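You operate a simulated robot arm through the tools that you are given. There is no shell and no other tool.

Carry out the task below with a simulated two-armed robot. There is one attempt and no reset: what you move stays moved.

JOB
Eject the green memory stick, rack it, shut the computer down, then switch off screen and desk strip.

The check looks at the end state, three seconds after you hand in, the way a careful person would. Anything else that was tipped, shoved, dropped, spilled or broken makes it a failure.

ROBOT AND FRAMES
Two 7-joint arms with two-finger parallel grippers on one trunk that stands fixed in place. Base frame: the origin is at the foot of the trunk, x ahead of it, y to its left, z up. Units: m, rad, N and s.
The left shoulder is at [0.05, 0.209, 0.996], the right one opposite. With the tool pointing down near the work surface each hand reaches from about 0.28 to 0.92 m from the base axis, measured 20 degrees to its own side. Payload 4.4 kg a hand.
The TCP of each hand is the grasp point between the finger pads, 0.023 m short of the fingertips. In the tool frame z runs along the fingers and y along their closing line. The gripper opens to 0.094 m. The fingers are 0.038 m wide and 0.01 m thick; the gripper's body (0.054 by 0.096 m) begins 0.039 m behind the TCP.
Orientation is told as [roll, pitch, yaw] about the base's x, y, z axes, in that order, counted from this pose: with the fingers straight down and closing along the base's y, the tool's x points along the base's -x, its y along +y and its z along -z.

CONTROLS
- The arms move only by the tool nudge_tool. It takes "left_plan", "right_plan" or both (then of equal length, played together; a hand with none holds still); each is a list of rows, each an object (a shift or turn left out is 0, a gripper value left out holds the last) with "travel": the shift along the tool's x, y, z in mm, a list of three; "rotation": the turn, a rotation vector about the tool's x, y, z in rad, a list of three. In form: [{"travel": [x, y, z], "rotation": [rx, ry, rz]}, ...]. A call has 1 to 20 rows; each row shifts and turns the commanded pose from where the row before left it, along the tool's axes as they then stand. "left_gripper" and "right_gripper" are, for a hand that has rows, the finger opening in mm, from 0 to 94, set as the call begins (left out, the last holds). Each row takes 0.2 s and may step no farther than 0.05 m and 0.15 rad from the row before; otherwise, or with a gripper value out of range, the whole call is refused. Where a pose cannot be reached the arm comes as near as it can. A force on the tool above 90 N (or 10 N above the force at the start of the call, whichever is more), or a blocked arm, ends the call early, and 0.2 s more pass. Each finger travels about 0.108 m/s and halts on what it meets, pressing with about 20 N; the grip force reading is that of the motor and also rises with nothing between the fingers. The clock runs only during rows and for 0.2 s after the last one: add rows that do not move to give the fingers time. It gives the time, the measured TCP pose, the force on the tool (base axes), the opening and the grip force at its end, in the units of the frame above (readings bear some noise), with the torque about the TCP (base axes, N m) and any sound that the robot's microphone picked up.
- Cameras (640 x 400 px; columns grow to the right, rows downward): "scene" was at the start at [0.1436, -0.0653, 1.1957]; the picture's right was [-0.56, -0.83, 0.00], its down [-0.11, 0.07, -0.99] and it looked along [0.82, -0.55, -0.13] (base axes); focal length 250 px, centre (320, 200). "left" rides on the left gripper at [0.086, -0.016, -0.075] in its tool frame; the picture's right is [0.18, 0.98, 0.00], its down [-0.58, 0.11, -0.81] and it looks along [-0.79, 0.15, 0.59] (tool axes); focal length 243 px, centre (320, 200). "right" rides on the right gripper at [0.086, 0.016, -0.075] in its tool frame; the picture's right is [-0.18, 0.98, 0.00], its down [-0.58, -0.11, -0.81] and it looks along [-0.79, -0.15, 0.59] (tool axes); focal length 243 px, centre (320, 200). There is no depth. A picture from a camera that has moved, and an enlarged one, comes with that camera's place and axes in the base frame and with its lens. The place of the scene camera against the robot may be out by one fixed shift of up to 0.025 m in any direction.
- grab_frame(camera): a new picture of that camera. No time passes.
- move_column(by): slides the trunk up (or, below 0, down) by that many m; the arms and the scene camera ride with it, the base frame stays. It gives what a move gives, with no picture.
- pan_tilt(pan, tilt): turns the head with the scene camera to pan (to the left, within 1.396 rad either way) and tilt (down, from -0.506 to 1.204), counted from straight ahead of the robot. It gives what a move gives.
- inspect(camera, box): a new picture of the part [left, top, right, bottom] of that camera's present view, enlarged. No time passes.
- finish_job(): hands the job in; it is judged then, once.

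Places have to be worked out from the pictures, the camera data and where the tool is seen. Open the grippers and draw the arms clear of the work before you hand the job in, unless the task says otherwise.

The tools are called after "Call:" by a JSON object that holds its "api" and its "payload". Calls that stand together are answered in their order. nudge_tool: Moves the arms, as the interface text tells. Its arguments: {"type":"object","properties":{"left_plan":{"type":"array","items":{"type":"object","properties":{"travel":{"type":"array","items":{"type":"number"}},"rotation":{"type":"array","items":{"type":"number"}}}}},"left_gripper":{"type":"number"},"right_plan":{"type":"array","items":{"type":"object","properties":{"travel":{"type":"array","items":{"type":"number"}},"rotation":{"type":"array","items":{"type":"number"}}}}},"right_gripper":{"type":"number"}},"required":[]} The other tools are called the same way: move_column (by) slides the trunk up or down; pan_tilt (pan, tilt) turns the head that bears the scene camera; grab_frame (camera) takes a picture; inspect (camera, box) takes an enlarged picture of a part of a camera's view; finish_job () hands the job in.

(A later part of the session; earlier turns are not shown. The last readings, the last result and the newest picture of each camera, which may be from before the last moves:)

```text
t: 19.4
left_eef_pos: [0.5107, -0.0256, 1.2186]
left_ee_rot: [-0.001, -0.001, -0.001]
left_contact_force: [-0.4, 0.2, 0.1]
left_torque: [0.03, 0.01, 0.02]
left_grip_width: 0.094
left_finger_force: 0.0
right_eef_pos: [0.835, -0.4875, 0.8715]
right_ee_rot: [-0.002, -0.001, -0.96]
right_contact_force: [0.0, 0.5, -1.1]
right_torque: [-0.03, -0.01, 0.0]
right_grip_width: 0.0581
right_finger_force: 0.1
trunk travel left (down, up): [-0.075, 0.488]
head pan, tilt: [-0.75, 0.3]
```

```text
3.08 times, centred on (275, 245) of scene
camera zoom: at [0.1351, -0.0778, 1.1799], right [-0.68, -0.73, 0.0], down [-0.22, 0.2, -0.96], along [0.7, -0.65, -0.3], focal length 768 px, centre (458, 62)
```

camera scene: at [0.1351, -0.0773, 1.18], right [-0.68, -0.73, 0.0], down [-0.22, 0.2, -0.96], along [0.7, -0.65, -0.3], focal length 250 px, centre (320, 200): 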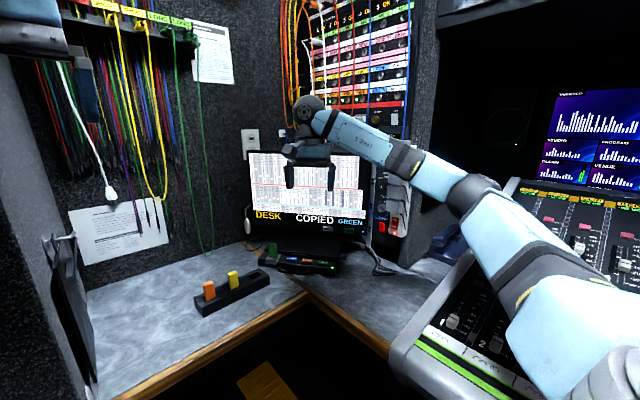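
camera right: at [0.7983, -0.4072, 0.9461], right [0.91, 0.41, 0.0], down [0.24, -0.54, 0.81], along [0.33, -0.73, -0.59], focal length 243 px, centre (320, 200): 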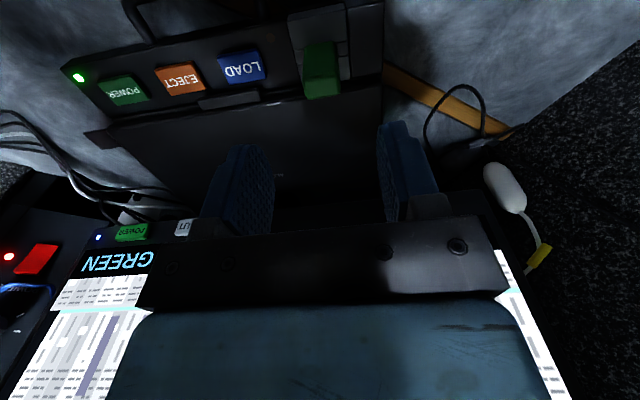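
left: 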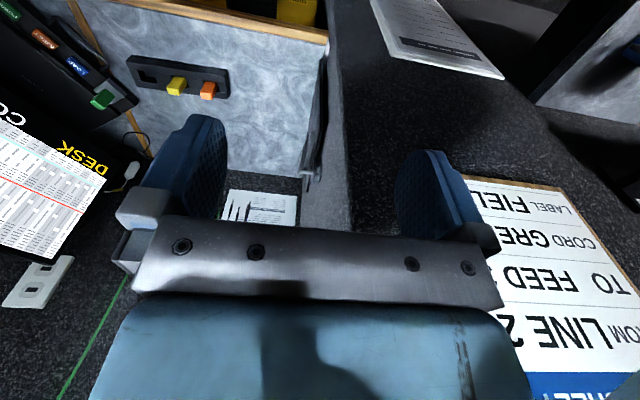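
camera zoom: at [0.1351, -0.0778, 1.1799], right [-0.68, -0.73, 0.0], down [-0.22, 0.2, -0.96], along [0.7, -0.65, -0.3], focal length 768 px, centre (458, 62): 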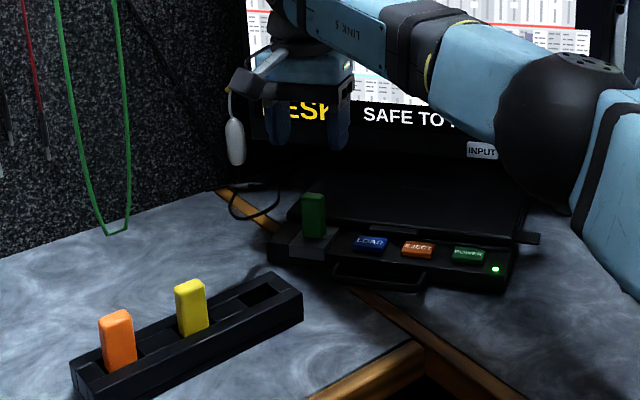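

Screen reads "SAFE TO PULL". Alignment is within 2–3 mm; I descend to just around the stick with the last part slow.

Call:
{"api": "nudge_tool", "payload": {"right_plan": [{"travel": [-2, 0, 40]}, {"travel": [0, 0, 30]}, {"travel": [0, 0, 15]}, {"travel": [0, 0, 5]}, {"travel": [0, 0, 0]}]}}

Call:
{"api": "grab_frame", "payload": {"camera": "right"}}

Call:
{"api": "inspect", "payload": {"camera": "scene", "box": [230, 200, 340, 280]}}

```text
t: 20.6
left_eef_pos: [0.5112, -0.0244, 1.2182]
left_ee_rot: [0.0, 0.001, 0.001]
left_contact_force: [0.9, -0.5, 0.1]
left_torque: [0.04, 0.02, 0.02]
left_grip_width: 0.094
left_finger_force: 0.1
right_eef_pos: [0.8363, -0.4886, 0.7824]
right_ee_rot: [0.0, 0.0, -0.962]
right_contact_force: [-0.2, 0.2, -0.1]
right_torque: [0.01, 0.01, 0.02]
right_grip_width: 0.0578
right_finger_force: 0.1
trunk travel left (down, up): [-0.075, 0.488]
head pan, tilt: [-0.75, 0.3]
```

```text
taken
camera right: at [0.7992, -0.4085, 0.8569], right [0.91, 0.41, 0.0], down [0.24, -0.54, 0.81], along [0.33, -0.73, -0.59], focal length 243 px, centre (320, 200)
```

right: 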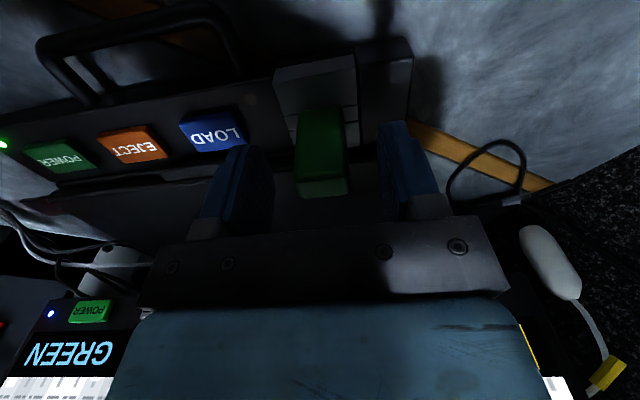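

```text
5.00 times, centred on (285, 240) of scene
camera zoom: at [0.1352, -0.0774, 1.1799], right [-0.68, -0.73, 0.0], down [-0.22, 0.2, -0.96], along [0.7, -0.65, -0.3], focal length 1248 px, centre (495, 0)
```

zoom: 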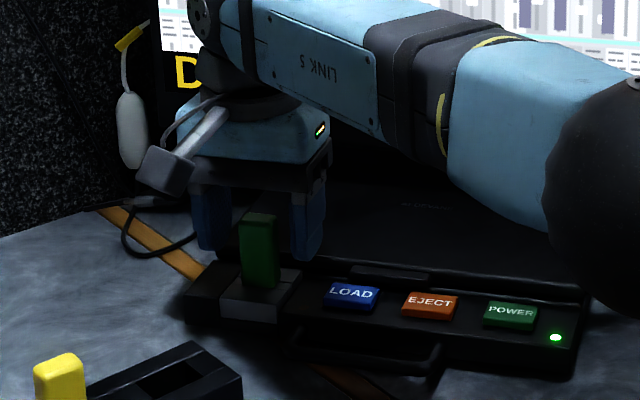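

The stick is centred between the fingers. I go down 8 mm more and close.

Call:
{"api": "nudge_tool", "payload": {"right_plan": [{"travel": [0, 0, 4]}, {"travel": [0, 0, 4]}, {"travel": [0, 0, 0]}]}}

Call:
{"api": "nudge_tool", "payload": {"right_plan": [{"travel": [0, 0, 0]}, {"travel": [0, 0, 0]}, {"travel": [0, 0, 0]}], "right_gripper": 20}}

Call:
{"api": "grab_frame", "payload": {"camera": "right"}}

```text
t: 21.4
left_eef_pos: [0.5118, -0.0252, 1.2176]
left_ee_rot: [0.001, -0.001, -0.001]
left_contact_force: [0.4, -0.1, -0.4]
left_torque: [-0.02, -0.01, 0.01]
left_grip_width: 0.0939
left_finger_force: 0.1
right_eef_pos: [0.8355, -0.4891, 0.7751]
right_ee_rot: [0.001, 0.0, -0.96]
right_contact_force: [-0.1, -0.5, 0.6]
right_torque: [0.03, 0.0, -0.01]
right_grip_width: 0.0579
right_finger_force: 0.1
trunk travel left (down, up): [-0.075, 0.488]
head pan, tilt: [-0.75, 0.3]
```

```text
t: 22.2
left_eef_pos: [0.5114, -0.0248, 1.2183]
left_ee_rot: [-0.001, 0.0, 0.0]
left_contact_force: [0.1, -0.2, 0.6]
left_torque: [0.02, 0.01, 0.02]
left_grip_width: 0.0941
left_finger_force: 0.1
right_eef_pos: [0.8359, -0.4876, 0.7754]
right_ee_rot: [0.001, 0.0, -0.962]
right_contact_force: [0.5, 0.4, 0.9]
right_torque: [0.02, -0.01, 0.0]
right_grip_width: 0.025
right_finger_force: 19.8
trunk travel left (down, up): [-0.075, 0.488]
head pan, tilt: [-0.75, 0.3]
```

```text
taken
camera right: at [0.7999, -0.4083, 0.8495], right [0.91, 0.41, 0.0], down [0.24, -0.54, 0.81], along [0.33, -0.74, -0.59], focal length 243 px, centre (320, 200)
```

right: 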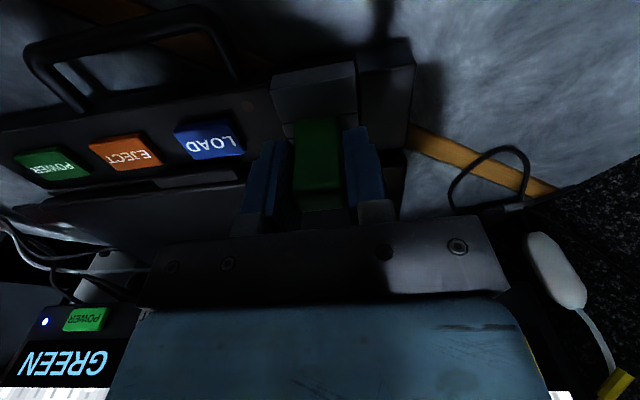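

Gripped at 25 mm width. Pull straight up in small steps and watch the force.

Call:
{"api": "nudge_tool", "payload": {"right_plan": [{"travel": [0, 0, -3]}, {"travel": [0, 0, -3]}, {"travel": [0, 0, -3]}, {"travel": [0, 0, -4]}]}}

Call:
{"api": "grab_frame", "payload": {"camera": "right"}}

Call:
{"api": "inspect", "payload": {"camera": "scene", "box": [230, 200, 340, 280]}}

```text
t: 23.2
left_eef_pos: [0.5112, -0.0259, 1.2177]
left_ee_rot: [0.001, 0.0, 0.001]
left_contact_force: [-0.4, 0.1, 0.4]
left_torque: [0.0, 0.02, -0.01]
left_grip_width: 0.0942
left_finger_force: 0.1
right_eef_pos: [0.8363, -0.4882, 0.7893]
right_ee_rot: [0.0, 0.0, -0.962]
right_contact_force: [-0.5, -0.8, -0.2]
right_torque: [0.0, 0.02, 0.03]
right_grip_width: 0.0253
right_finger_force: 20.0
trunk travel left (down, up): [-0.075, 0.488]
head pan, tilt: [-0.75, 0.3]
```

```text
taken
camera right: at [0.8009, -0.4084, 0.8628], right [0.91, 0.41, 0.0], down [0.24, -0.54, 0.81], along [0.33, -0.74, -0.59], focal length 243 px, centre (320, 200)
```

right: 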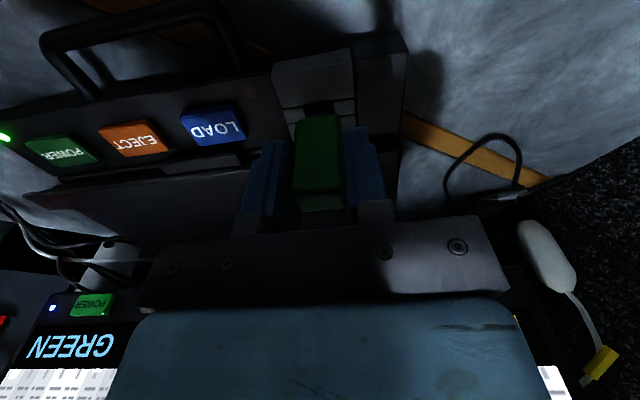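

```text
5.00 times, centred on (285, 240) of scene
camera zoom: at [0.1351, -0.0773, 1.18], right [-0.68, -0.73, 0.0], down [-0.22, 0.2, -0.96], along [0.7, -0.65, -0.3], focal length 1248 px, centre (495, 0)
```

zoom: 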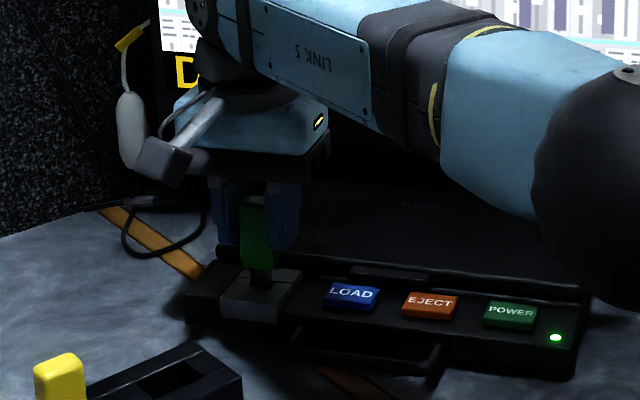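

The stick comes out (its connector is showing) and the deck stays put. I lift higher, then pull back toward the robot to view the rack.

Call:
{"api": "nudge_tool", "payload": {"right_plan": [{"travel": [0, 0, -10]}, {"travel": [0, 0, -30]}, {"travel": [0, 0, -40]}, {"travel": [0, 0, -40]}]}}

Call:
{"api": "grab_frame", "payload": {"camera": "right"}}

Call:
{"api": "grab_frame", "payload": {"camera": "scene"}}

Call:
{"api": "inspect", "payload": {"camera": "scene", "box": [230, 130, 340, 280]}}

```text
t: 24.2
left_eef_pos: [0.5103, -0.024, 1.2188]
left_ee_rot: [-0.001, -0.001, 0.001]
left_contact_force: [-1.1, 0.0, 0.7]
left_torque: [0.01, 0.0, 0.02]
left_grip_width: 0.0942
left_finger_force: 0.0
right_eef_pos: [0.8364, -0.4884, 0.9084]
right_ee_rot: [0.003, -0.001, -0.962]
right_contact_force: [-0.3, -0.6, -0.6]
right_torque: [-0.01, -0.02, -0.01]
right_grip_width: 0.0254
right_finger_force: 20.3
trunk travel left (down, up): [-0.075, 0.488]
head pan, tilt: [-0.75, 0.3]
```

```text
taken
camera right: at [0.7999, -0.408, 0.9836], right [0.91, 0.41, 0.0], down [0.24, -0.54, 0.81], along [0.33, -0.74, -0.59], focal length 243 px, centre (320, 200)
```

right: 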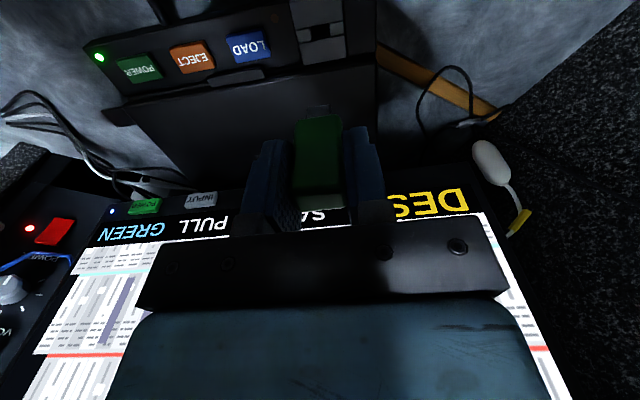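

```text
taken
camera scene: at [0.1345, -0.0768, 1.1801], right [-0.68, -0.73, 0.0], down [-0.22, 0.2, -0.96], along [0.7, -0.65, -0.29], focal length 250 px, centre (320, 200)
```

scene: 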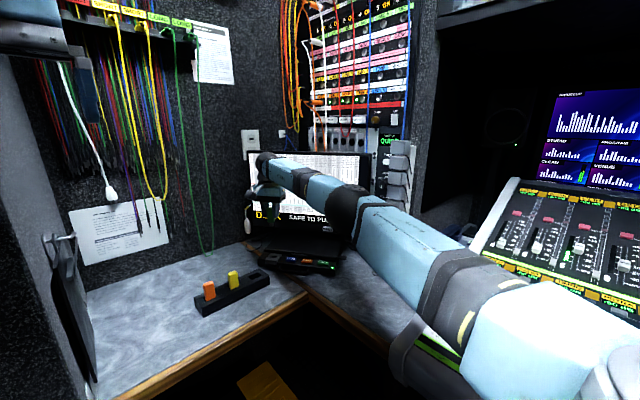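

```text
2.67 times, centred on (285, 205) of scene
camera zoom: at [0.1345, -0.0768, 1.1801], right [-0.68, -0.73, 0.0], down [-0.22, 0.2, -0.96], along [0.7, -0.65, -0.29], focal length 666 px, centre (413, 187)
```

zoom: 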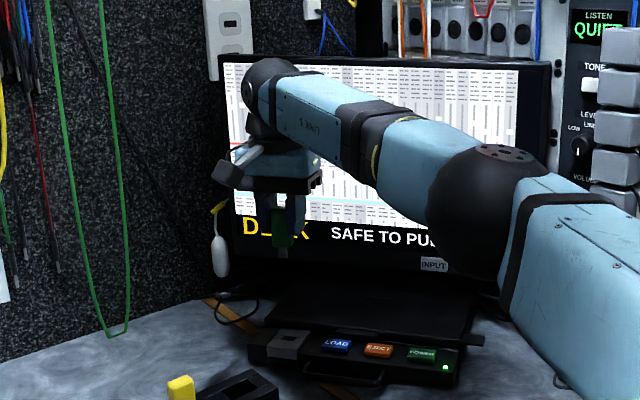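

Stick is free. Now a detailed look at the rack from the left hand camera and scene camera.

Call:
{"api": "inspect", "payload": {"camera": "left", "box": [110, 40, 250, 120]}}

Call:
{"api": "inspect", "payload": {"camera": "scene", "box": [185, 255, 285, 325]}}

```text
4.57 times, centred on (180, 80) of left
camera zoom: at [0.4239, -0.0411, 1.2933], right [-0.18, 0.98, 0.0], down [0.58, 0.11, 0.81], along [0.79, 0.15, -0.59], focal length 1109 px, centre (960, 749)
```

zoom: 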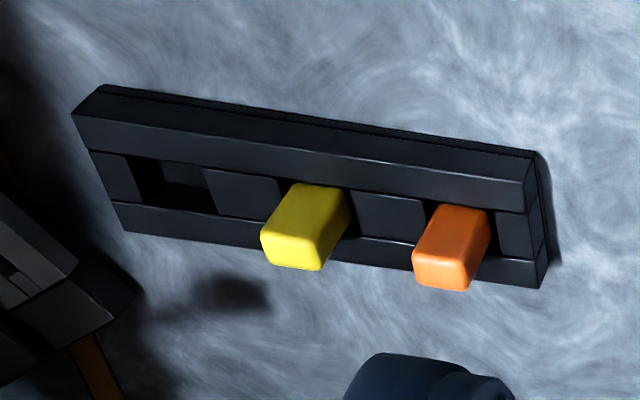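

```text
5.71 times, centred on (235, 290) of scene
camera zoom: at [0.1345, -0.0768, 1.1801], right [-0.68, -0.73, 0.0], down [-0.22, 0.2, -0.96], along [0.7, -0.65, -0.29], focal length 1427 px, centre (806, -314)
```

zoom: 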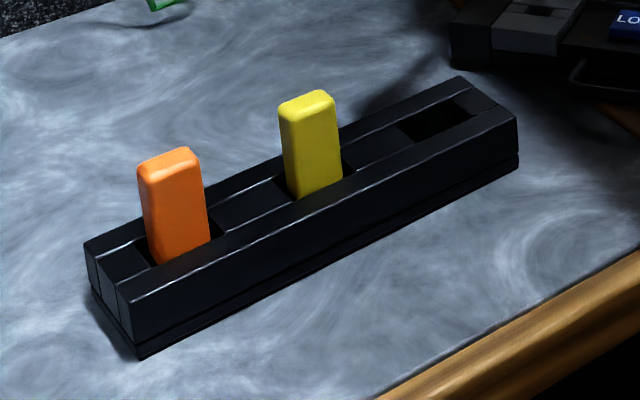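

The rack has three slots, only the one at its right end (y≈-0.377) is empty; rack row runs along base y. I move the stick above it at height and yaw back to 0.

Call:
{"api": "nudge_tool", "payload": {"right_plan": [{"travel": [42, 4, 0]}, {"travel": [42, 4, 0]}, {"travel": [43, 4, 0]}, {"rotation": [0, 0, -0.1375]}, {"rotation": [0, 0, -0.1375]}, {"rotation": [0, 0, -0.1375]}, {"rotation": [0, 0, -0.1375]}, {"rotation": [0, 0, -0.1375]}, {"rotation": [0, 0, -0.1375]}, {"rotation": [0, 0, -0.1375]}, {"travel": [0, 0, 0]}]}}

Call:
{"api": "grab_frame", "payload": {"camera": "right"}}

Call:
{"api": "grab_frame", "payload": {"camera": "left"}}

Call:
{"api": "grab_frame", "payload": {"camera": "scene"}}

```text
t: 26.6
left_eef_pos: [0.5108, -0.0264, 1.219]
left_ee_rot: [0.0, 0.002, -0.001]
left_contact_force: [-0.4, 0.9, -0.4]
left_torque: [0.01, 0.01, -0.02]
left_grip_width: 0.094
left_finger_force: 0.0
right_eef_pos: [0.7746, -0.3775, 0.9092]
right_ee_rot: [0.0, -0.001, 0.005]
right_contact_force: [0.1, 0.5, 0.4]
right_torque: [-0.02, 0.03, -0.02]
right_grip_width: 0.0251
right_finger_force: 19.8
trunk travel left (down, up): [-0.075, 0.488]
head pan, tilt: [-0.75, 0.3]
```

```text
taken
camera right: at [0.6872, -0.3616, 0.9835], right [0.18, 0.98, 0.0], down [0.58, -0.11, 0.81], along [0.79, -0.15, -0.59], focal length 243 px, centre (320, 200)
```

right: 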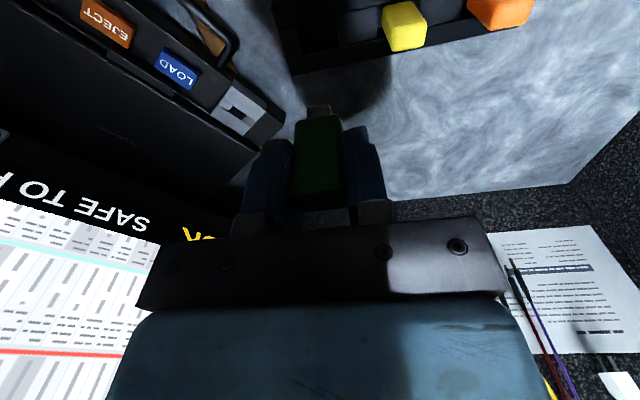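

```text
taken
camera left: at [0.4247, -0.0417, 1.293], right [-0.18, 0.98, 0.0], down [0.58, 0.11, 0.81], along [0.79, 0.15, -0.59], focal length 243 px, centre (320, 200)
```

left: 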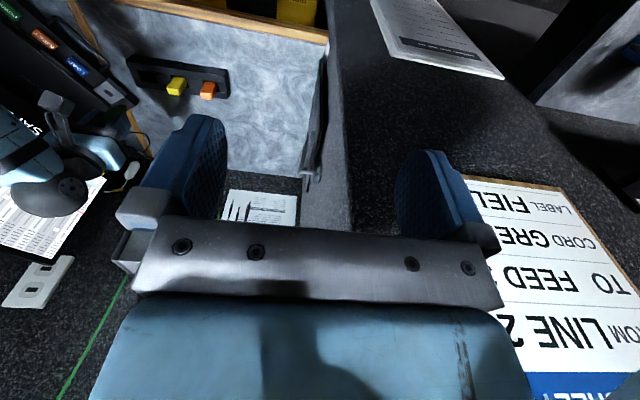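

```text
taken
camera scene: at [0.1352, -0.0773, 1.1799], right [-0.68, -0.73, 0.0], down [-0.22, 0.2, -0.96], along [0.7, -0.65, -0.3], focal length 250 px, centre (320, 200)
```

scene: 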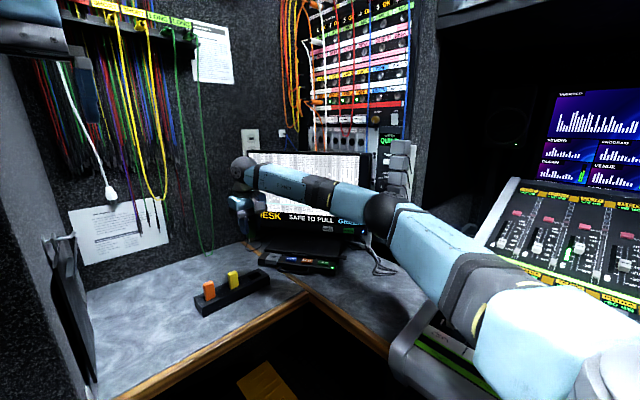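

I zoom the right camera at the slot beneath the stick to verify alignment.

Call:
{"api": "inspect", "payload": {"camera": "right", "box": [250, 0, 450, 140]}}

Call:
{"api": "inspect", "payload": {"camera": "scene", "box": [190, 180, 300, 320]}}

```text
2.86 times, centred on (350, 70) of right
camera zoom: at [0.6872, -0.3616, 0.9835], right [0.18, 0.98, 0.0], down [0.58, -0.11, 0.81], along [0.79, -0.15, -0.59], focal length 693 px, centre (234, 571)
```

zoom: 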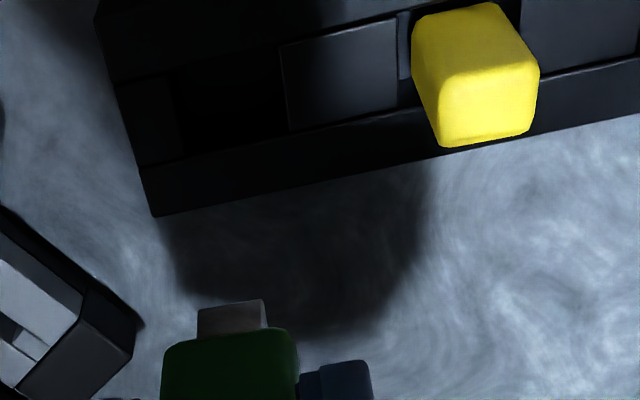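

```text
2.86 times, centred on (245, 250) of scene
camera zoom: at [0.1352, -0.0773, 1.1799], right [-0.68, -0.73, 0.0], down [-0.22, 0.2, -0.96], along [0.7, -0.65, -0.3], focal length 713 px, centre (534, 57)
```

zoom: 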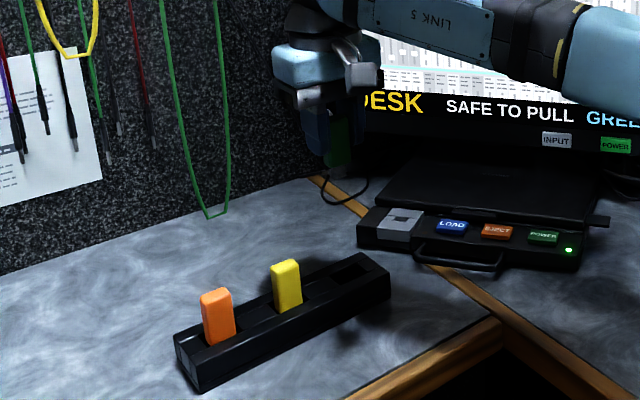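

Slot centre from this view ≈(0.774,-0.380), rack top ≈0.733; the yellow stick's top in the rack is at ≈0.768, so release height TCP ≈0.763. I descend to 0.80 first and check.

Call:
{"api": "nudge_tool", "payload": {"right_plan": [{"travel": [0, -2, 40], "rotation": [0, 0, -0.01]}, {"travel": [0, 0, 40]}, {"travel": [0, 0, 25]}, {"travel": [0, 0, 0]}]}}

Call:
{"api": "grab_frame", "payload": {"camera": "right"}}

Call:
{"api": "inspect", "payload": {"camera": "right", "box": [250, 60, 410, 180]}}

Call:
{"api": "inspect", "payload": {"camera": "left", "box": [90, 40, 230, 140]}}

Call:
{"api": "inspect", "payload": {"camera": "scene", "box": [200, 220, 300, 310]}}

```text
t: 27.6
left_eef_pos: [0.5096, -0.0238, 1.218]
left_ee_rot: [-0.001, 0.0, 0.001]
left_contact_force: [0.2, 0.1, -0.5]
left_torque: [-0.01, 0.01, 0.01]
left_grip_width: 0.0941
left_finger_force: 0.1
right_eef_pos: [0.7741, -0.3801, 0.8033]
right_ee_rot: [0.001, 0.001, 0.011]
right_contact_force: [-0.4, -0.3, -0.1]
right_torque: [0.0, 0.0, 0.02]
right_grip_width: 0.025
right_finger_force: 20.3
trunk travel left (down, up): [-0.075, 0.488]
head pan, tilt: [-0.75, 0.3]
```

```text
taken
camera right: at [0.6877, -0.3644, 0.8784], right [0.17, 0.98, 0.0], down [0.58, -0.1, 0.81], along [0.79, -0.14, -0.59], focal length 243 px, centre (320, 200)
```

right: 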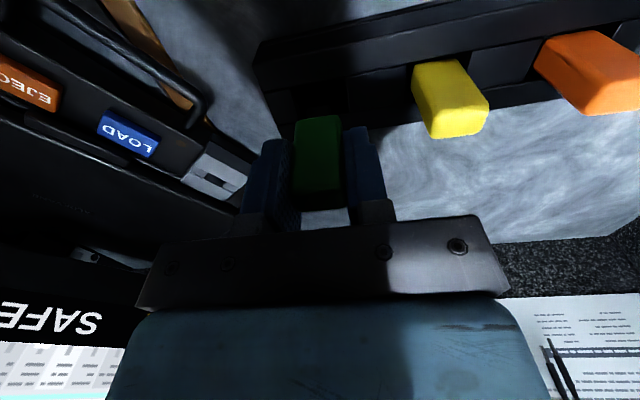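

```text
3.33 times, centred on (330, 120) of right
camera zoom: at [0.6877, -0.3644, 0.8784], right [0.17, 0.98, 0.0], down [0.58, -0.1, 0.81], along [0.79, -0.14, -0.59], focal length 809 px, centre (287, 467)
```

zoom: 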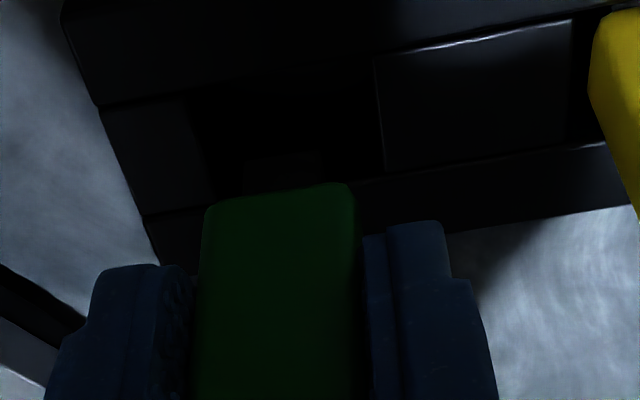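

```text
4.00 times, centred on (160, 90) of left
camera zoom: at [0.4244, -0.0416, 1.2931], right [-0.18, 0.98, 0.0], down [0.58, 0.11, 0.81], along [0.79, 0.15, -0.59], focal length 970 px, centre (960, 640)
```

zoom: 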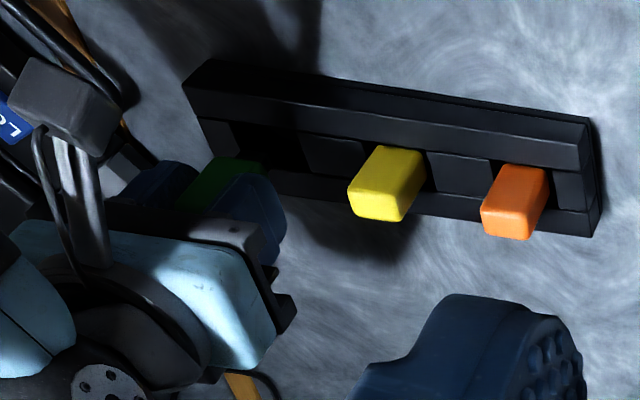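

```text
4.44 times, centred on (250, 265) of scene
camera zoom: at [0.135, -0.0772, 1.18], right [-0.68, -0.73, 0.0], down [-0.22, 0.2, -0.96], along [0.7, -0.65, -0.3], focal length 1110 px, centre (631, -89)
```

zoom: 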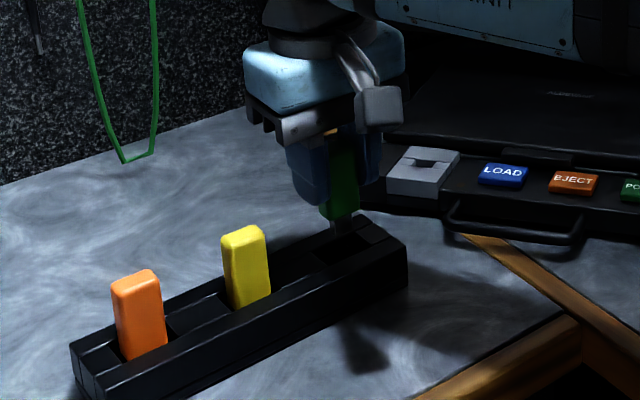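

Slot centre again ≈(0.775,-0.379); the stick is aligned within ~1 mm. Lower in small steps.

Call:
{"api": "nudge_tool", "payload": {"right_plan": [{"travel": [-0.8, 0.7, 8]}, {"travel": [0, 0, 5]}, {"travel": [0, 0, 4]}, {"travel": [0, 0, 4]}, {"travel": [0, 0, 0]}]}}

Call:
{"api": "inspect", "payload": {"camera": "right", "box": [250, 60, 410, 180]}}

Call:
{"api": "inspect", "payload": {"camera": "scene", "box": [200, 220, 300, 310]}}

```text
t: 28.8
left_eef_pos: [0.5102, -0.0244, 1.2182]
left_ee_rot: [0.001, 0.001, 0.0]
left_contact_force: [-0.7, -0.3, -0.4]
left_torque: [0.0, 0.01, -0.03]
left_grip_width: 0.094
left_finger_force: 0.0
right_eef_pos: [0.7751, -0.3796, 0.7822]
right_ee_rot: [0.001, 0.0, 0.014]
right_contact_force: [0.0, 0.0, -0.7]
right_torque: [-0.02, 0.03, 0.03]
right_grip_width: 0.025
right_finger_force: 20.0
trunk travel left (down, up): [-0.075, 0.488]
head pan, tilt: [-0.75, 0.3]
```

```text
3.33 times, centred on (330, 120) of right
camera zoom: at [0.6879, -0.3641, 0.8574], right [0.17, 0.98, 0.0], down [0.58, -0.1, 0.81], along [0.79, -0.14, -0.59], focal length 809 px, centre (287, 467)
```

zoom: 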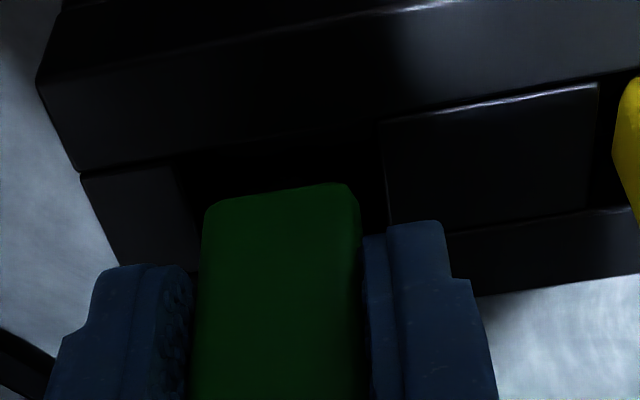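

```text
4.44 times, centred on (250, 265) of scene
camera zoom: at [0.1352, -0.0773, 1.18], right [-0.68, -0.73, 0.0], down [-0.22, 0.2, -0.96], along [0.7, -0.65, -0.3], focal length 1110 px, centre (631, -89)
```

zoom: 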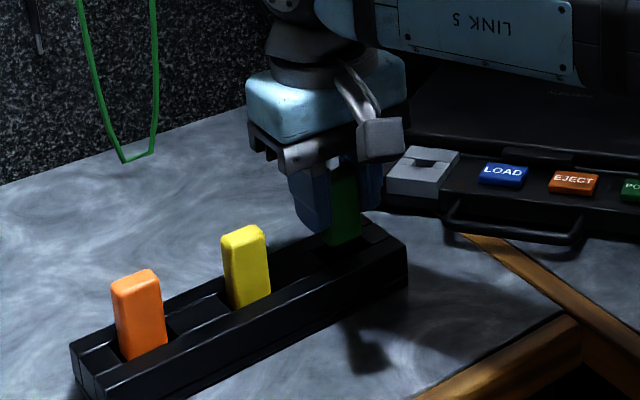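

Connector is inside the slot with no contact force. Continue lowering in 3 mm steps.

Call:
{"api": "nudge_tool", "payload": {"right_plan": [{"travel": [0, 0, 3]}, {"travel": [0, 0, 3]}, {"travel": [0, 0, 3]}, {"travel": [0, 0, 0]}]}}

Call:
{"api": "nudge_tool", "payload": {"right_plan": [{"travel": [0, 0, 3]}, {"travel": [0, 0, 3]}, {"travel": [0, 0, 0]}]}}

Call:
{"api": "inspect", "payload": {"camera": "scene", "box": [200, 220, 300, 310]}}

Call:
{"api": "inspect", "payload": {"camera": "right", "box": [250, 60, 410, 180]}}

```text
t: 29.8
left_eef_pos: [0.5108, -0.0242, 1.2186]
left_ee_rot: [-0.001, -0.001, 0.001]
left_contact_force: [0.1, 0.0, -0.1]
left_torque: [0.0, -0.03, -0.02]
left_grip_width: 0.0939
left_finger_force: 0.0
right_eef_pos: [0.7754, -0.3797, 0.7736]
right_ee_rot: [0.001, 0.0, 0.011]
right_contact_force: [0.2, 0.7, -0.7]
right_torque: [-0.02, -0.02, -0.05]
right_grip_width: 0.0251
right_finger_force: 20.1
trunk travel left (down, up): [-0.075, 0.488]
head pan, tilt: [-0.75, 0.3]
```

```text
t: 30.6
left_eef_pos: [0.5104, -0.0246, 1.2169]
left_ee_rot: [0.0, 0.0, 0.0]
left_contact_force: [0.2, -0.4, -0.1]
left_torque: [0.02, -0.04, -0.03]
left_grip_width: 0.0938
left_finger_force: 0.1
right_eef_pos: [0.7748, -0.378, 0.7664]
right_ee_rot: [0.0, 0.0, 0.012]
right_contact_force: [-0.3, -0.2, 0.0]
right_torque: [0.0, -0.01, -0.02]
right_grip_width: 0.0254
right_finger_force: 20.1
trunk travel left (down, up): [-0.075, 0.488]
head pan, tilt: [-0.75, 0.3]
```

```text
4.44 times, centred on (250, 265) of scene
camera zoom: at [0.1352, -0.0773, 1.1799], right [-0.68, -0.73, 0.0], down [-0.22, 0.2, -0.96], along [0.7, -0.65, -0.3], focal length 1110 px, centre (631, -89)
```

zoom: 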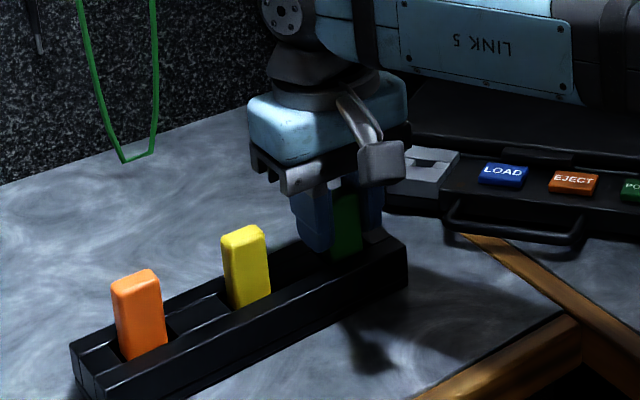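

```text
3.33 times, centred on (330, 120) of right
camera zoom: at [0.6876, -0.3638, 0.8419], right [0.17, 0.98, 0.0], down [0.58, -0.1, 0.81], along [0.79, -0.14, -0.59], focal length 809 px, centre (287, 467)
```

zoom: 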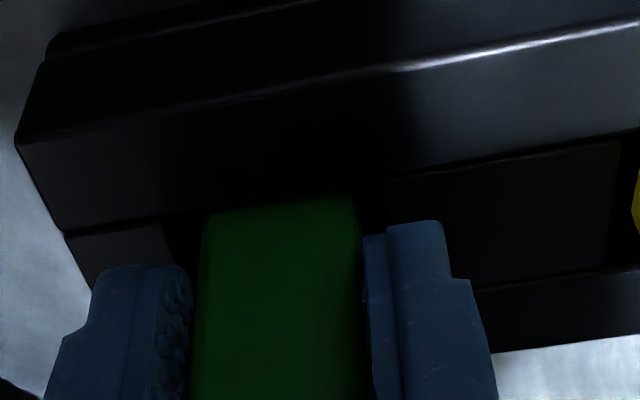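

Body has entered the slot cleanly. I step down until it touches the floor of the slot.

Call:
{"api": "nudge_tool", "payload": {"right_plan": [{"travel": [0, 0, 1.5]}, {"travel": [0, 0, 1.5]}, {"travel": [0, 0, 0]}]}}

Call:
{"api": "nudge_tool", "payload": {"right_plan": [{"travel": [0, 0, 1.5]}, {"travel": [0, 0, 0]}]}}

```text
t: 31.4
left_eef_pos: [0.5096, -0.0243, 1.218]
left_ee_rot: [0.0, 0.001, -0.001]
left_contact_force: [0.5, 0.2, -0.6]
left_torque: [0.02, 0.02, 0.04]
left_grip_width: 0.0939
left_finger_force: 0.0
right_eef_pos: [0.773, -0.3791, 0.7658]
right_ee_rot: [-0.001, -0.001, 0.011]
right_contact_force: [1.8, -0.9, 6.5]
right_torque: [-0.03, -0.1, 0.05]
right_grip_width: 0.0251
right_finger_force: 20.0
trunk travel left (down, up): [-0.075, 0.488]
head pan, tilt: [-0.75, 0.3]
```

```text
t: 32.0
left_eef_pos: [0.5094, -0.0237, 1.2184]
left_ee_rot: [-0.002, -0.002, -0.001]
left_contact_force: [0.2, 0.2, 0.1]
left_torque: [0.02, 0.0, -0.01]
left_grip_width: 0.0939
left_finger_force: 0.1
right_eef_pos: [0.7734, -0.3777, 0.7657]
right_ee_rot: [0.001, -0.003, 0.012]
right_contact_force: [3.3, -0.5, 14.0]
right_torque: [-0.03, -0.15, 0.0]
right_grip_width: 0.0251
right_finger_force: 20.1
trunk travel left (down, up): [-0.075, 0.488]
head pan, tilt: [-0.75, 0.3]
```

Contact (14 N) at TCP 0.7655, about the expected seat height. I relieve the press by ~3 mm and then open gently.

Call:
{"api": "nudge_tool", "payload": {"right_plan": [{"travel": [0, 0, -2.5]}, {"travel": [0, 0, 0]}]}}

Call:
{"api": "inspect", "payload": {"camera": "scene", "box": [220, 230, 280, 300]}}

Call:
{"api": "inspect", "payload": {"camera": "left", "box": [90, 40, 230, 140]}}

Call:
{"api": "grab_frame", "payload": {"camera": "right"}}

```text
t: 32.6
left_eef_pos: [0.5098, -0.0245, 1.2183]
left_ee_rot: [0.0, -0.001, 0.001]
left_contact_force: [0.0, 0.3, 0.3]
left_torque: [-0.04, 0.01, 0.0]
left_grip_width: 0.094
left_finger_force: 0.0
right_eef_pos: [0.7741, -0.3789, 0.7646]
right_ee_rot: [-0.003, -0.001, 0.012]
right_contact_force: [1.8, 0.9, 7.5]
right_torque: [0.12, -0.09, 0.01]
right_grip_width: 0.0251
right_finger_force: 20.1
trunk travel left (down, up): [-0.075, 0.488]
head pan, tilt: [-0.75, 0.3]
```

```text
5.71 times, centred on (250, 265) of scene
camera zoom: at [0.1344, -0.0768, 1.18], right [-0.68, -0.73, 0.0], down [-0.22, 0.2, -0.96], along [0.7, -0.65, -0.29], focal length 1427 px, centre (720, -171)
```

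zoom: 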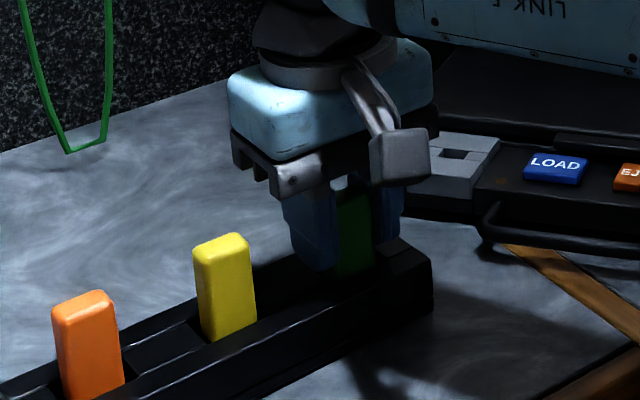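

```text
4.00 times, centred on (160, 90) of left
camera zoom: at [0.4238, -0.0412, 1.2933], right [-0.18, 0.98, 0.0], down [0.58, 0.11, 0.81], along [0.79, 0.15, -0.59], focal length 970 px, centre (960, 640)
```

zoom: 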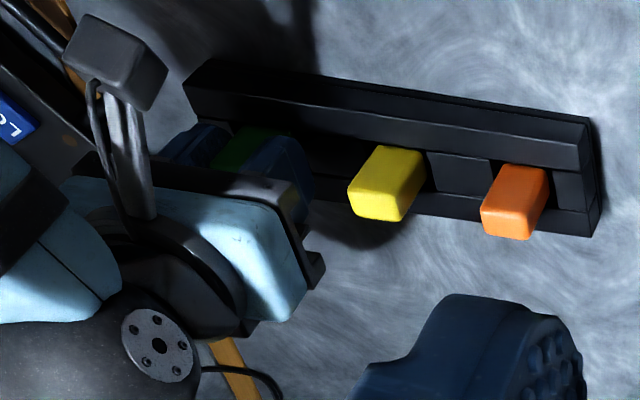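

```text
taken
camera right: at [0.687, -0.3636, 0.8402], right [0.17, 0.98, 0.0], down [0.58, -0.1, 0.81], along [0.79, -0.14, -0.59], focal length 243 px, centre (320, 200)
```

right: 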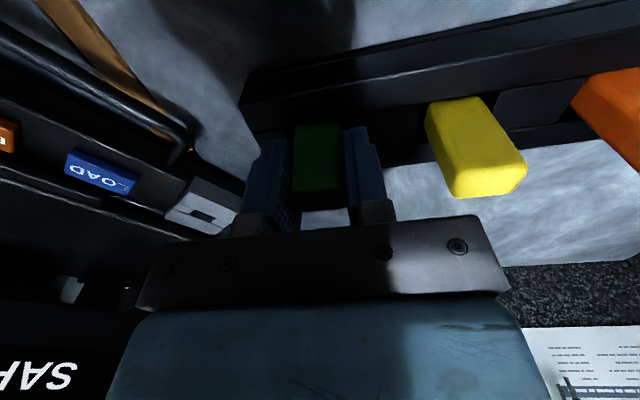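

Seating looks equal to the yellow stick. I open to 45 mm and check.

Call:
{"api": "nudge_tool", "payload": {"right_plan": [{"travel": [0, 0, -1]}, {"travel": [0, 0, 0]}, {"travel": [0, 0, 0]}], "right_gripper": 45}}

Call:
{"api": "grab_frame", "payload": {"camera": "right"}}

```text
t: 33.4
left_eef_pos: [0.5107, -0.0248, 1.218]
left_ee_rot: [-0.001, 0.0, 0.001]
left_contact_force: [0.3, 0.0, 0.1]
left_torque: [0.01, 0.01, 0.02]
left_grip_width: 0.094
left_finger_force: 0.1
right_eef_pos: [0.7749, -0.3787, 0.7669]
right_ee_rot: [0.0, 0.0, 0.011]
right_contact_force: [-0.1, 0.0, 0.0]
right_torque: [0.02, -0.03, -0.01]
right_grip_width: 0.0449
right_finger_force: 0.0
trunk travel left (down, up): [-0.075, 0.488]
head pan, tilt: [-0.75, 0.3]
```

```text
taken
camera right: at [0.6877, -0.3641, 0.841], right [0.17, 0.98, 0.0], down [0.58, -0.1, 0.81], along [0.79, -0.14, -0.59], focal length 243 px, centre (320, 200)
```

right: 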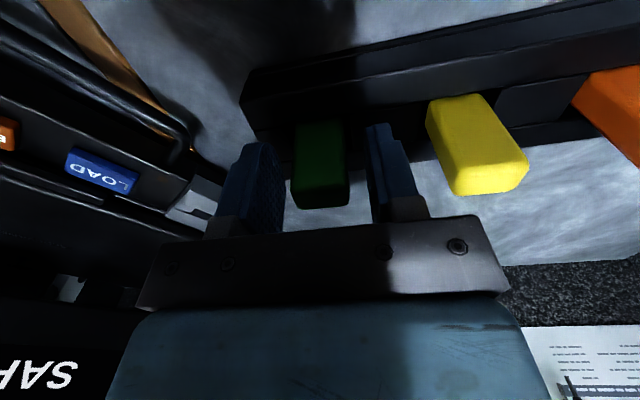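

The stick stands free between the open fingers. I lift straight up and view the rack.

Call:
{"api": "nudge_tool", "payload": {"right_plan": [{"travel": [0, 0, -20]}, {"travel": [0, 0, -40]}, {"travel": [0, 0, -40]}, {"travel": [20, 0, -40]}, {"travel": [40, 0, 0]}, {"travel": [40, 0, 0]}, {"travel": [0, 0, 0]}]}}

Call:
{"api": "grab_frame", "payload": {"camera": "right"}}

Call:
{"api": "inspect", "payload": {"camera": "right", "box": [230, 30, 470, 180]}}

Call:
{"api": "inspect", "payload": {"camera": "left", "box": [110, 40, 250, 120]}}

Call:
{"api": "inspect", "payload": {"camera": "scene", "box": [180, 180, 400, 320]}}

```text
t: 35.0
left_eef_pos: [0.5117, -0.025, 1.2182]
left_ee_rot: [0.0, -0.001, 0.0]
left_contact_force: [-0.1, -0.4, -0.7]
left_torque: [-0.01, -0.02, -0.02]
left_grip_width: 0.0941
left_finger_force: 0.0
right_eef_pos: [0.6738, -0.3799, 0.9038]
right_ee_rot: [0.0, 0.0, 0.011]
right_contact_force: [-0.5, 0.4, 0.0]
right_torque: [-0.01, -0.01, 0.0]
right_grip_width: 0.0448
right_finger_force: 0.0
trunk travel left (down, up): [-0.075, 0.488]
head pan, tilt: [-0.75, 0.3]
```

```text
taken
camera right: at [0.5868, -0.3653, 0.9796], right [0.17, 0.98, 0.0], down [0.58, -0.1, 0.81], along [0.79, -0.14, -0.59], focal length 243 px, centre (320, 200)
```

right: 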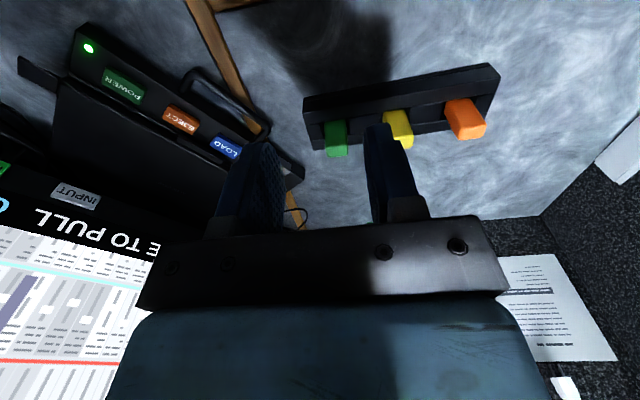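

```text
2.67 times, centred on (350, 105) of right
camera zoom: at [0.5868, -0.3653, 0.9796], right [0.17, 0.98, 0.0], down [0.58, -0.1, 0.81], along [0.79, -0.14, -0.59], focal length 647 px, centre (240, 453)
```

zoom: 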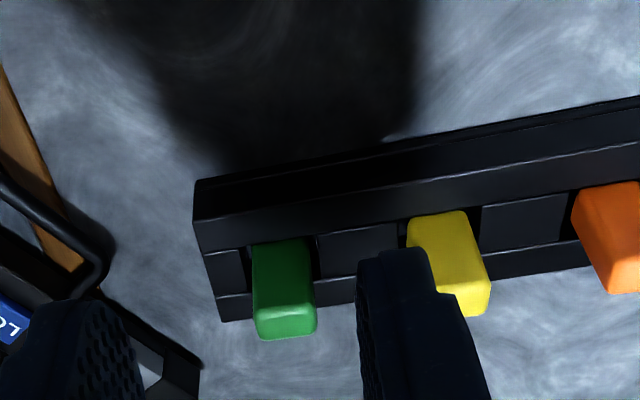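

```text
4.57 times, centred on (180, 80) of left
camera zoom: at [0.4249, -0.0419, 1.2928], right [-0.18, 0.98, 0.0], down [0.58, 0.11, 0.81], along [0.79, 0.15, -0.59], focal length 1109 px, centre (960, 749)
```

zoom: 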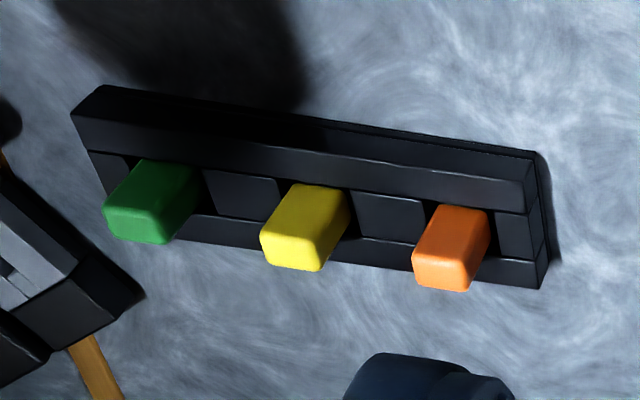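

```text
2.86 times, centred on (290, 250) of scene
camera zoom: at [0.1354, -0.0774, 1.1799], right [-0.68, -0.73, 0.0], down [-0.22, 0.2, -0.96], along [0.7, -0.65, -0.3], focal length 713 px, centre (406, 57)
```

zoom: 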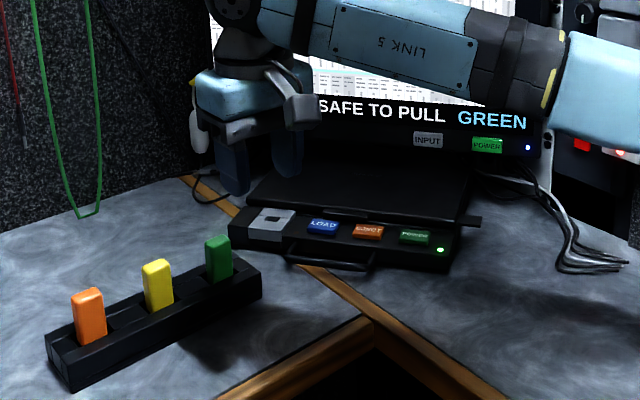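

The green stick is seated just like the other two. Next: computer POWER button; I close the fingers, yaw to the row and hover above POWER.

Call:
{"api": "nudge_tool", "payload": {"right_plan": [{"travel": [-0.7, -40.6, 0]}, {"travel": [-0.7, -40.6, 0]}, {"travel": [-0.7, -40.6, 0]}, {"travel": [-0.7, -40.6, 0]}, {"travel": [-0.7, -40.6, 0]}, {"rotation": [0, 0, 0.139]}, {"rotation": [0, 0, 0.139]}, {"rotation": [0, 0, 0.139]}, {"rotation": [0, 0, 0.139]}, {"rotation": [0, 0, 0.139]}, {"rotation": [0, 0, 0.139]}, {"rotation": [0, 0, 0.139]}, {"travel": [0, 0, 40]}, {"travel": [0, 0, 40]}, {"travel": [0, 0, 0]}], "right_gripper": 0}}

Call:
{"api": "grab_frame", "payload": {"camera": "right"}}

Call:
{"api": "inspect", "payload": {"camera": "scene", "box": [180, 180, 400, 320]}}

```text
t: 38.2
left_eef_pos: [0.5104, -0.024, 1.2186]
left_ee_rot: [0.0, 0.001, -0.001]
left_contact_force: [0.8, -0.2, -0.4]
left_torque: [0.0, -0.02, 0.03]
left_grip_width: 0.0937
left_finger_force: 0.0
right_eef_pos: [0.6794, -0.5837, 0.8271]
right_ee_rot: [0.0, 0.0, -0.96]
right_contact_force: [-0.7, -0.8, -0.3]
right_torque: [0.0, 0.01, 0.01]
right_grip_width: 0.0
right_finger_force: 19.8
trunk travel left (down, up): [-0.075, 0.488]
head pan, tilt: [-0.75, 0.3]
```

```text
taken
camera right: at [0.6437, -0.5038, 0.9019], right [0.91, 0.41, 0.0], down [0.24, -0.54, 0.81], along [0.33, -0.74, -0.59], focal length 243 px, centre (320, 200)
```

right: 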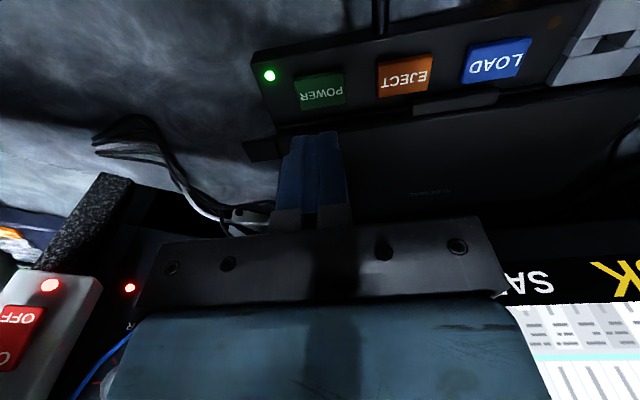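

```text
2.86 times, centred on (290, 250) of scene
camera zoom: at [0.135, -0.0772, 1.18], right [-0.68, -0.73, 0.0], down [-0.22, 0.2, -0.96], along [0.7, -0.65, -0.3], focal length 713 px, centre (406, 57)
```

zoom: 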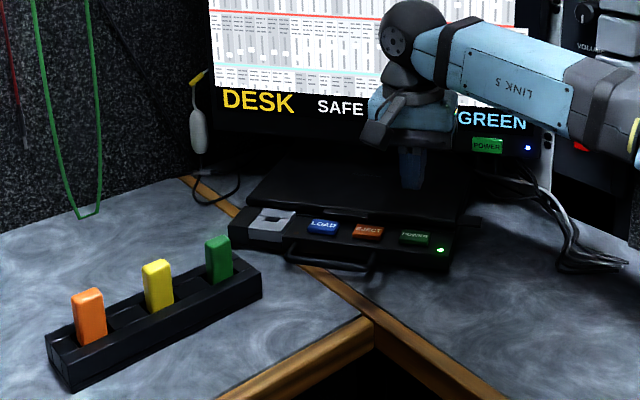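

Well aligned over POWER. EJECT clicked at TCP z≈0.756; I descend to 0.762 and then in small steps.

Call:
{"api": "nudge_tool", "payload": {"right_plan": [{"travel": [0, 0, 35]}, {"travel": [0, 0, 20]}, {"travel": [0, 0, 10]}, {"travel": [0, 0, 2]}, {"travel": [0, 0, 2]}, {"travel": [0, 0, 0]}]}}

Call:
{"api": "nudge_tool", "payload": {"right_plan": [{"travel": [0, 0, 1.5]}, {"travel": [0, 0, 0]}]}}

```text
t: 39.6
left_eef_pos: [0.5108, -0.0256, 1.2191]
left_ee_rot: [-0.001, 0.0, 0.0]
left_contact_force: [0.2, 0.2, 0.1]
left_torque: [0.02, -0.01, 0.01]
left_grip_width: 0.0939
left_finger_force: 0.1
right_eef_pos: [0.6811, -0.5829, 0.758]
right_ee_rot: [-0.002, -0.001, -0.962]
right_contact_force: [-0.1, 0.0, 0.4]
right_torque: [-0.01, 0.0, -0.01]
right_grip_width: 0.0001
right_finger_force: 20.2
trunk travel left (down, up): [-0.075, 0.488]
head pan, tilt: [-0.75, 0.3]
```

```text
t: 40.2
left_eef_pos: [0.5092, -0.0246, 1.2176]
left_ee_rot: [0.0, 0.001, -0.001]
left_contact_force: [0.4, -0.4, 0.4]
left_torque: [0.0, 0.01, 0.01]
left_grip_width: 0.0939
left_finger_force: 0.0
right_eef_pos: [0.68, -0.5827, 0.7564]
right_ee_rot: [0.001, 0.0, -0.963]
right_contact_force: [0.4, -0.6, 1.2]
right_torque: [-0.01, -0.04, 0.0]
right_grip_width: 0.0
right_finger_force: 19.9
trunk travel left (down, up): [-0.075, 0.488]
head pan, tilt: [-0.75, 0.3]
```

Call:
{"api": "nudge_tool", "payload": {"right_plan": [{"travel": [0, 0, 1]}, {"travel": [0, 0, 0]}]}}

Call:
{"api": "inspect", "payload": {"camera": "scene", "box": [240, 170, 380, 290]}}

```text
t: 40.8
left_eef_pos: [0.51, -0.0235, 1.2187]
left_ee_rot: [0.002, 0.0, -0.002]
left_contact_force: [0.1, -0.2, -0.7]
left_torque: [-0.01, 0.0, -0.02]
left_grip_width: 0.0939
left_finger_force: 0.0
right_eef_pos: [0.6801, -0.5823, 0.7554]
right_ee_rot: [-0.001, -0.001, -0.961]
right_contact_force: [-1.0, 0.1, 1.2]
right_torque: [-0.03, 0.02, 0.01]
right_grip_width: 0.0
right_finger_force: 19.8
trunk travel left (down, up): [-0.075, 0.488]
head pan, tilt: [-0.75, 0.3]
```

```text
3.33 times, centred on (310, 230) of scene
camera zoom: at [0.135, -0.0773, 1.18], right [-0.68, -0.73, 0.0], down [-0.22, 0.2, -0.96], along [0.7, -0.65, -0.3], focal length 832 px, centre (353, 100)
```

zoom: 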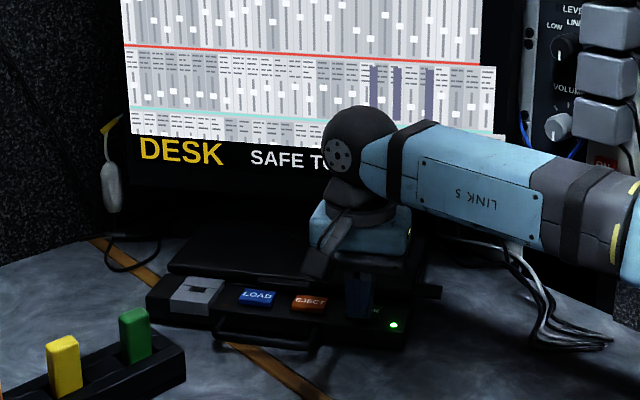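

Call:
{"api": "nudge_tool", "payload": {"right_plan": [{"travel": [0, 0, 1]}, {"travel": [0, 0, 0]}]}}

Call:
{"api": "inspect", "payload": {"camera": "scene", "box": [240, 170, 380, 290]}}

```text
t: 41.4
left_eef_pos: [0.5111, -0.0249, 1.2177]
left_ee_rot: [-0.001, 0.001, -0.002]
left_contact_force: [0.4, -0.7, -0.2]
left_torque: [0.03, -0.03, 0.03]
left_grip_width: 0.094
left_finger_force: 0.3
right_eef_pos: [0.6805, -0.5823, 0.755]
right_ee_rot: [0.0, -0.001, -0.963]
right_contact_force: [-0.9, -0.4, 2.2]
right_torque: [0.0, 0.01, 0.0]
right_grip_width: 0.0002
right_finger_force: 20.0
trunk travel left (down, up): [-0.075, 0.488]
head pan, tilt: [-0.75, 0.3]
heard: click
```

```text
3.33 times, centred on (310, 230) of scene
camera zoom: at [0.135, -0.0771, 1.18], right [-0.68, -0.73, 0.0], down [-0.22, 0.2, -0.96], along [0.7, -0.65, -0.3], focal length 832 px, centre (353, 100)
```

zoom: 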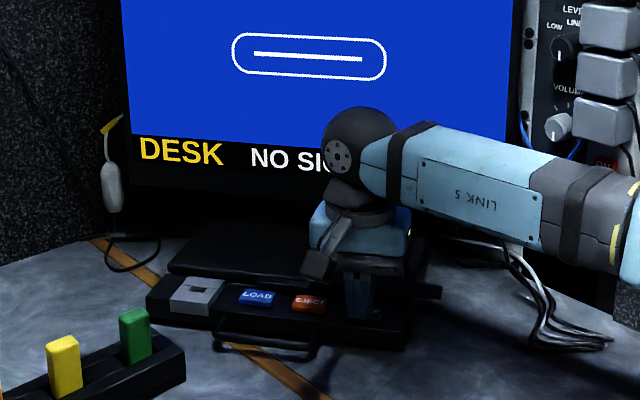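

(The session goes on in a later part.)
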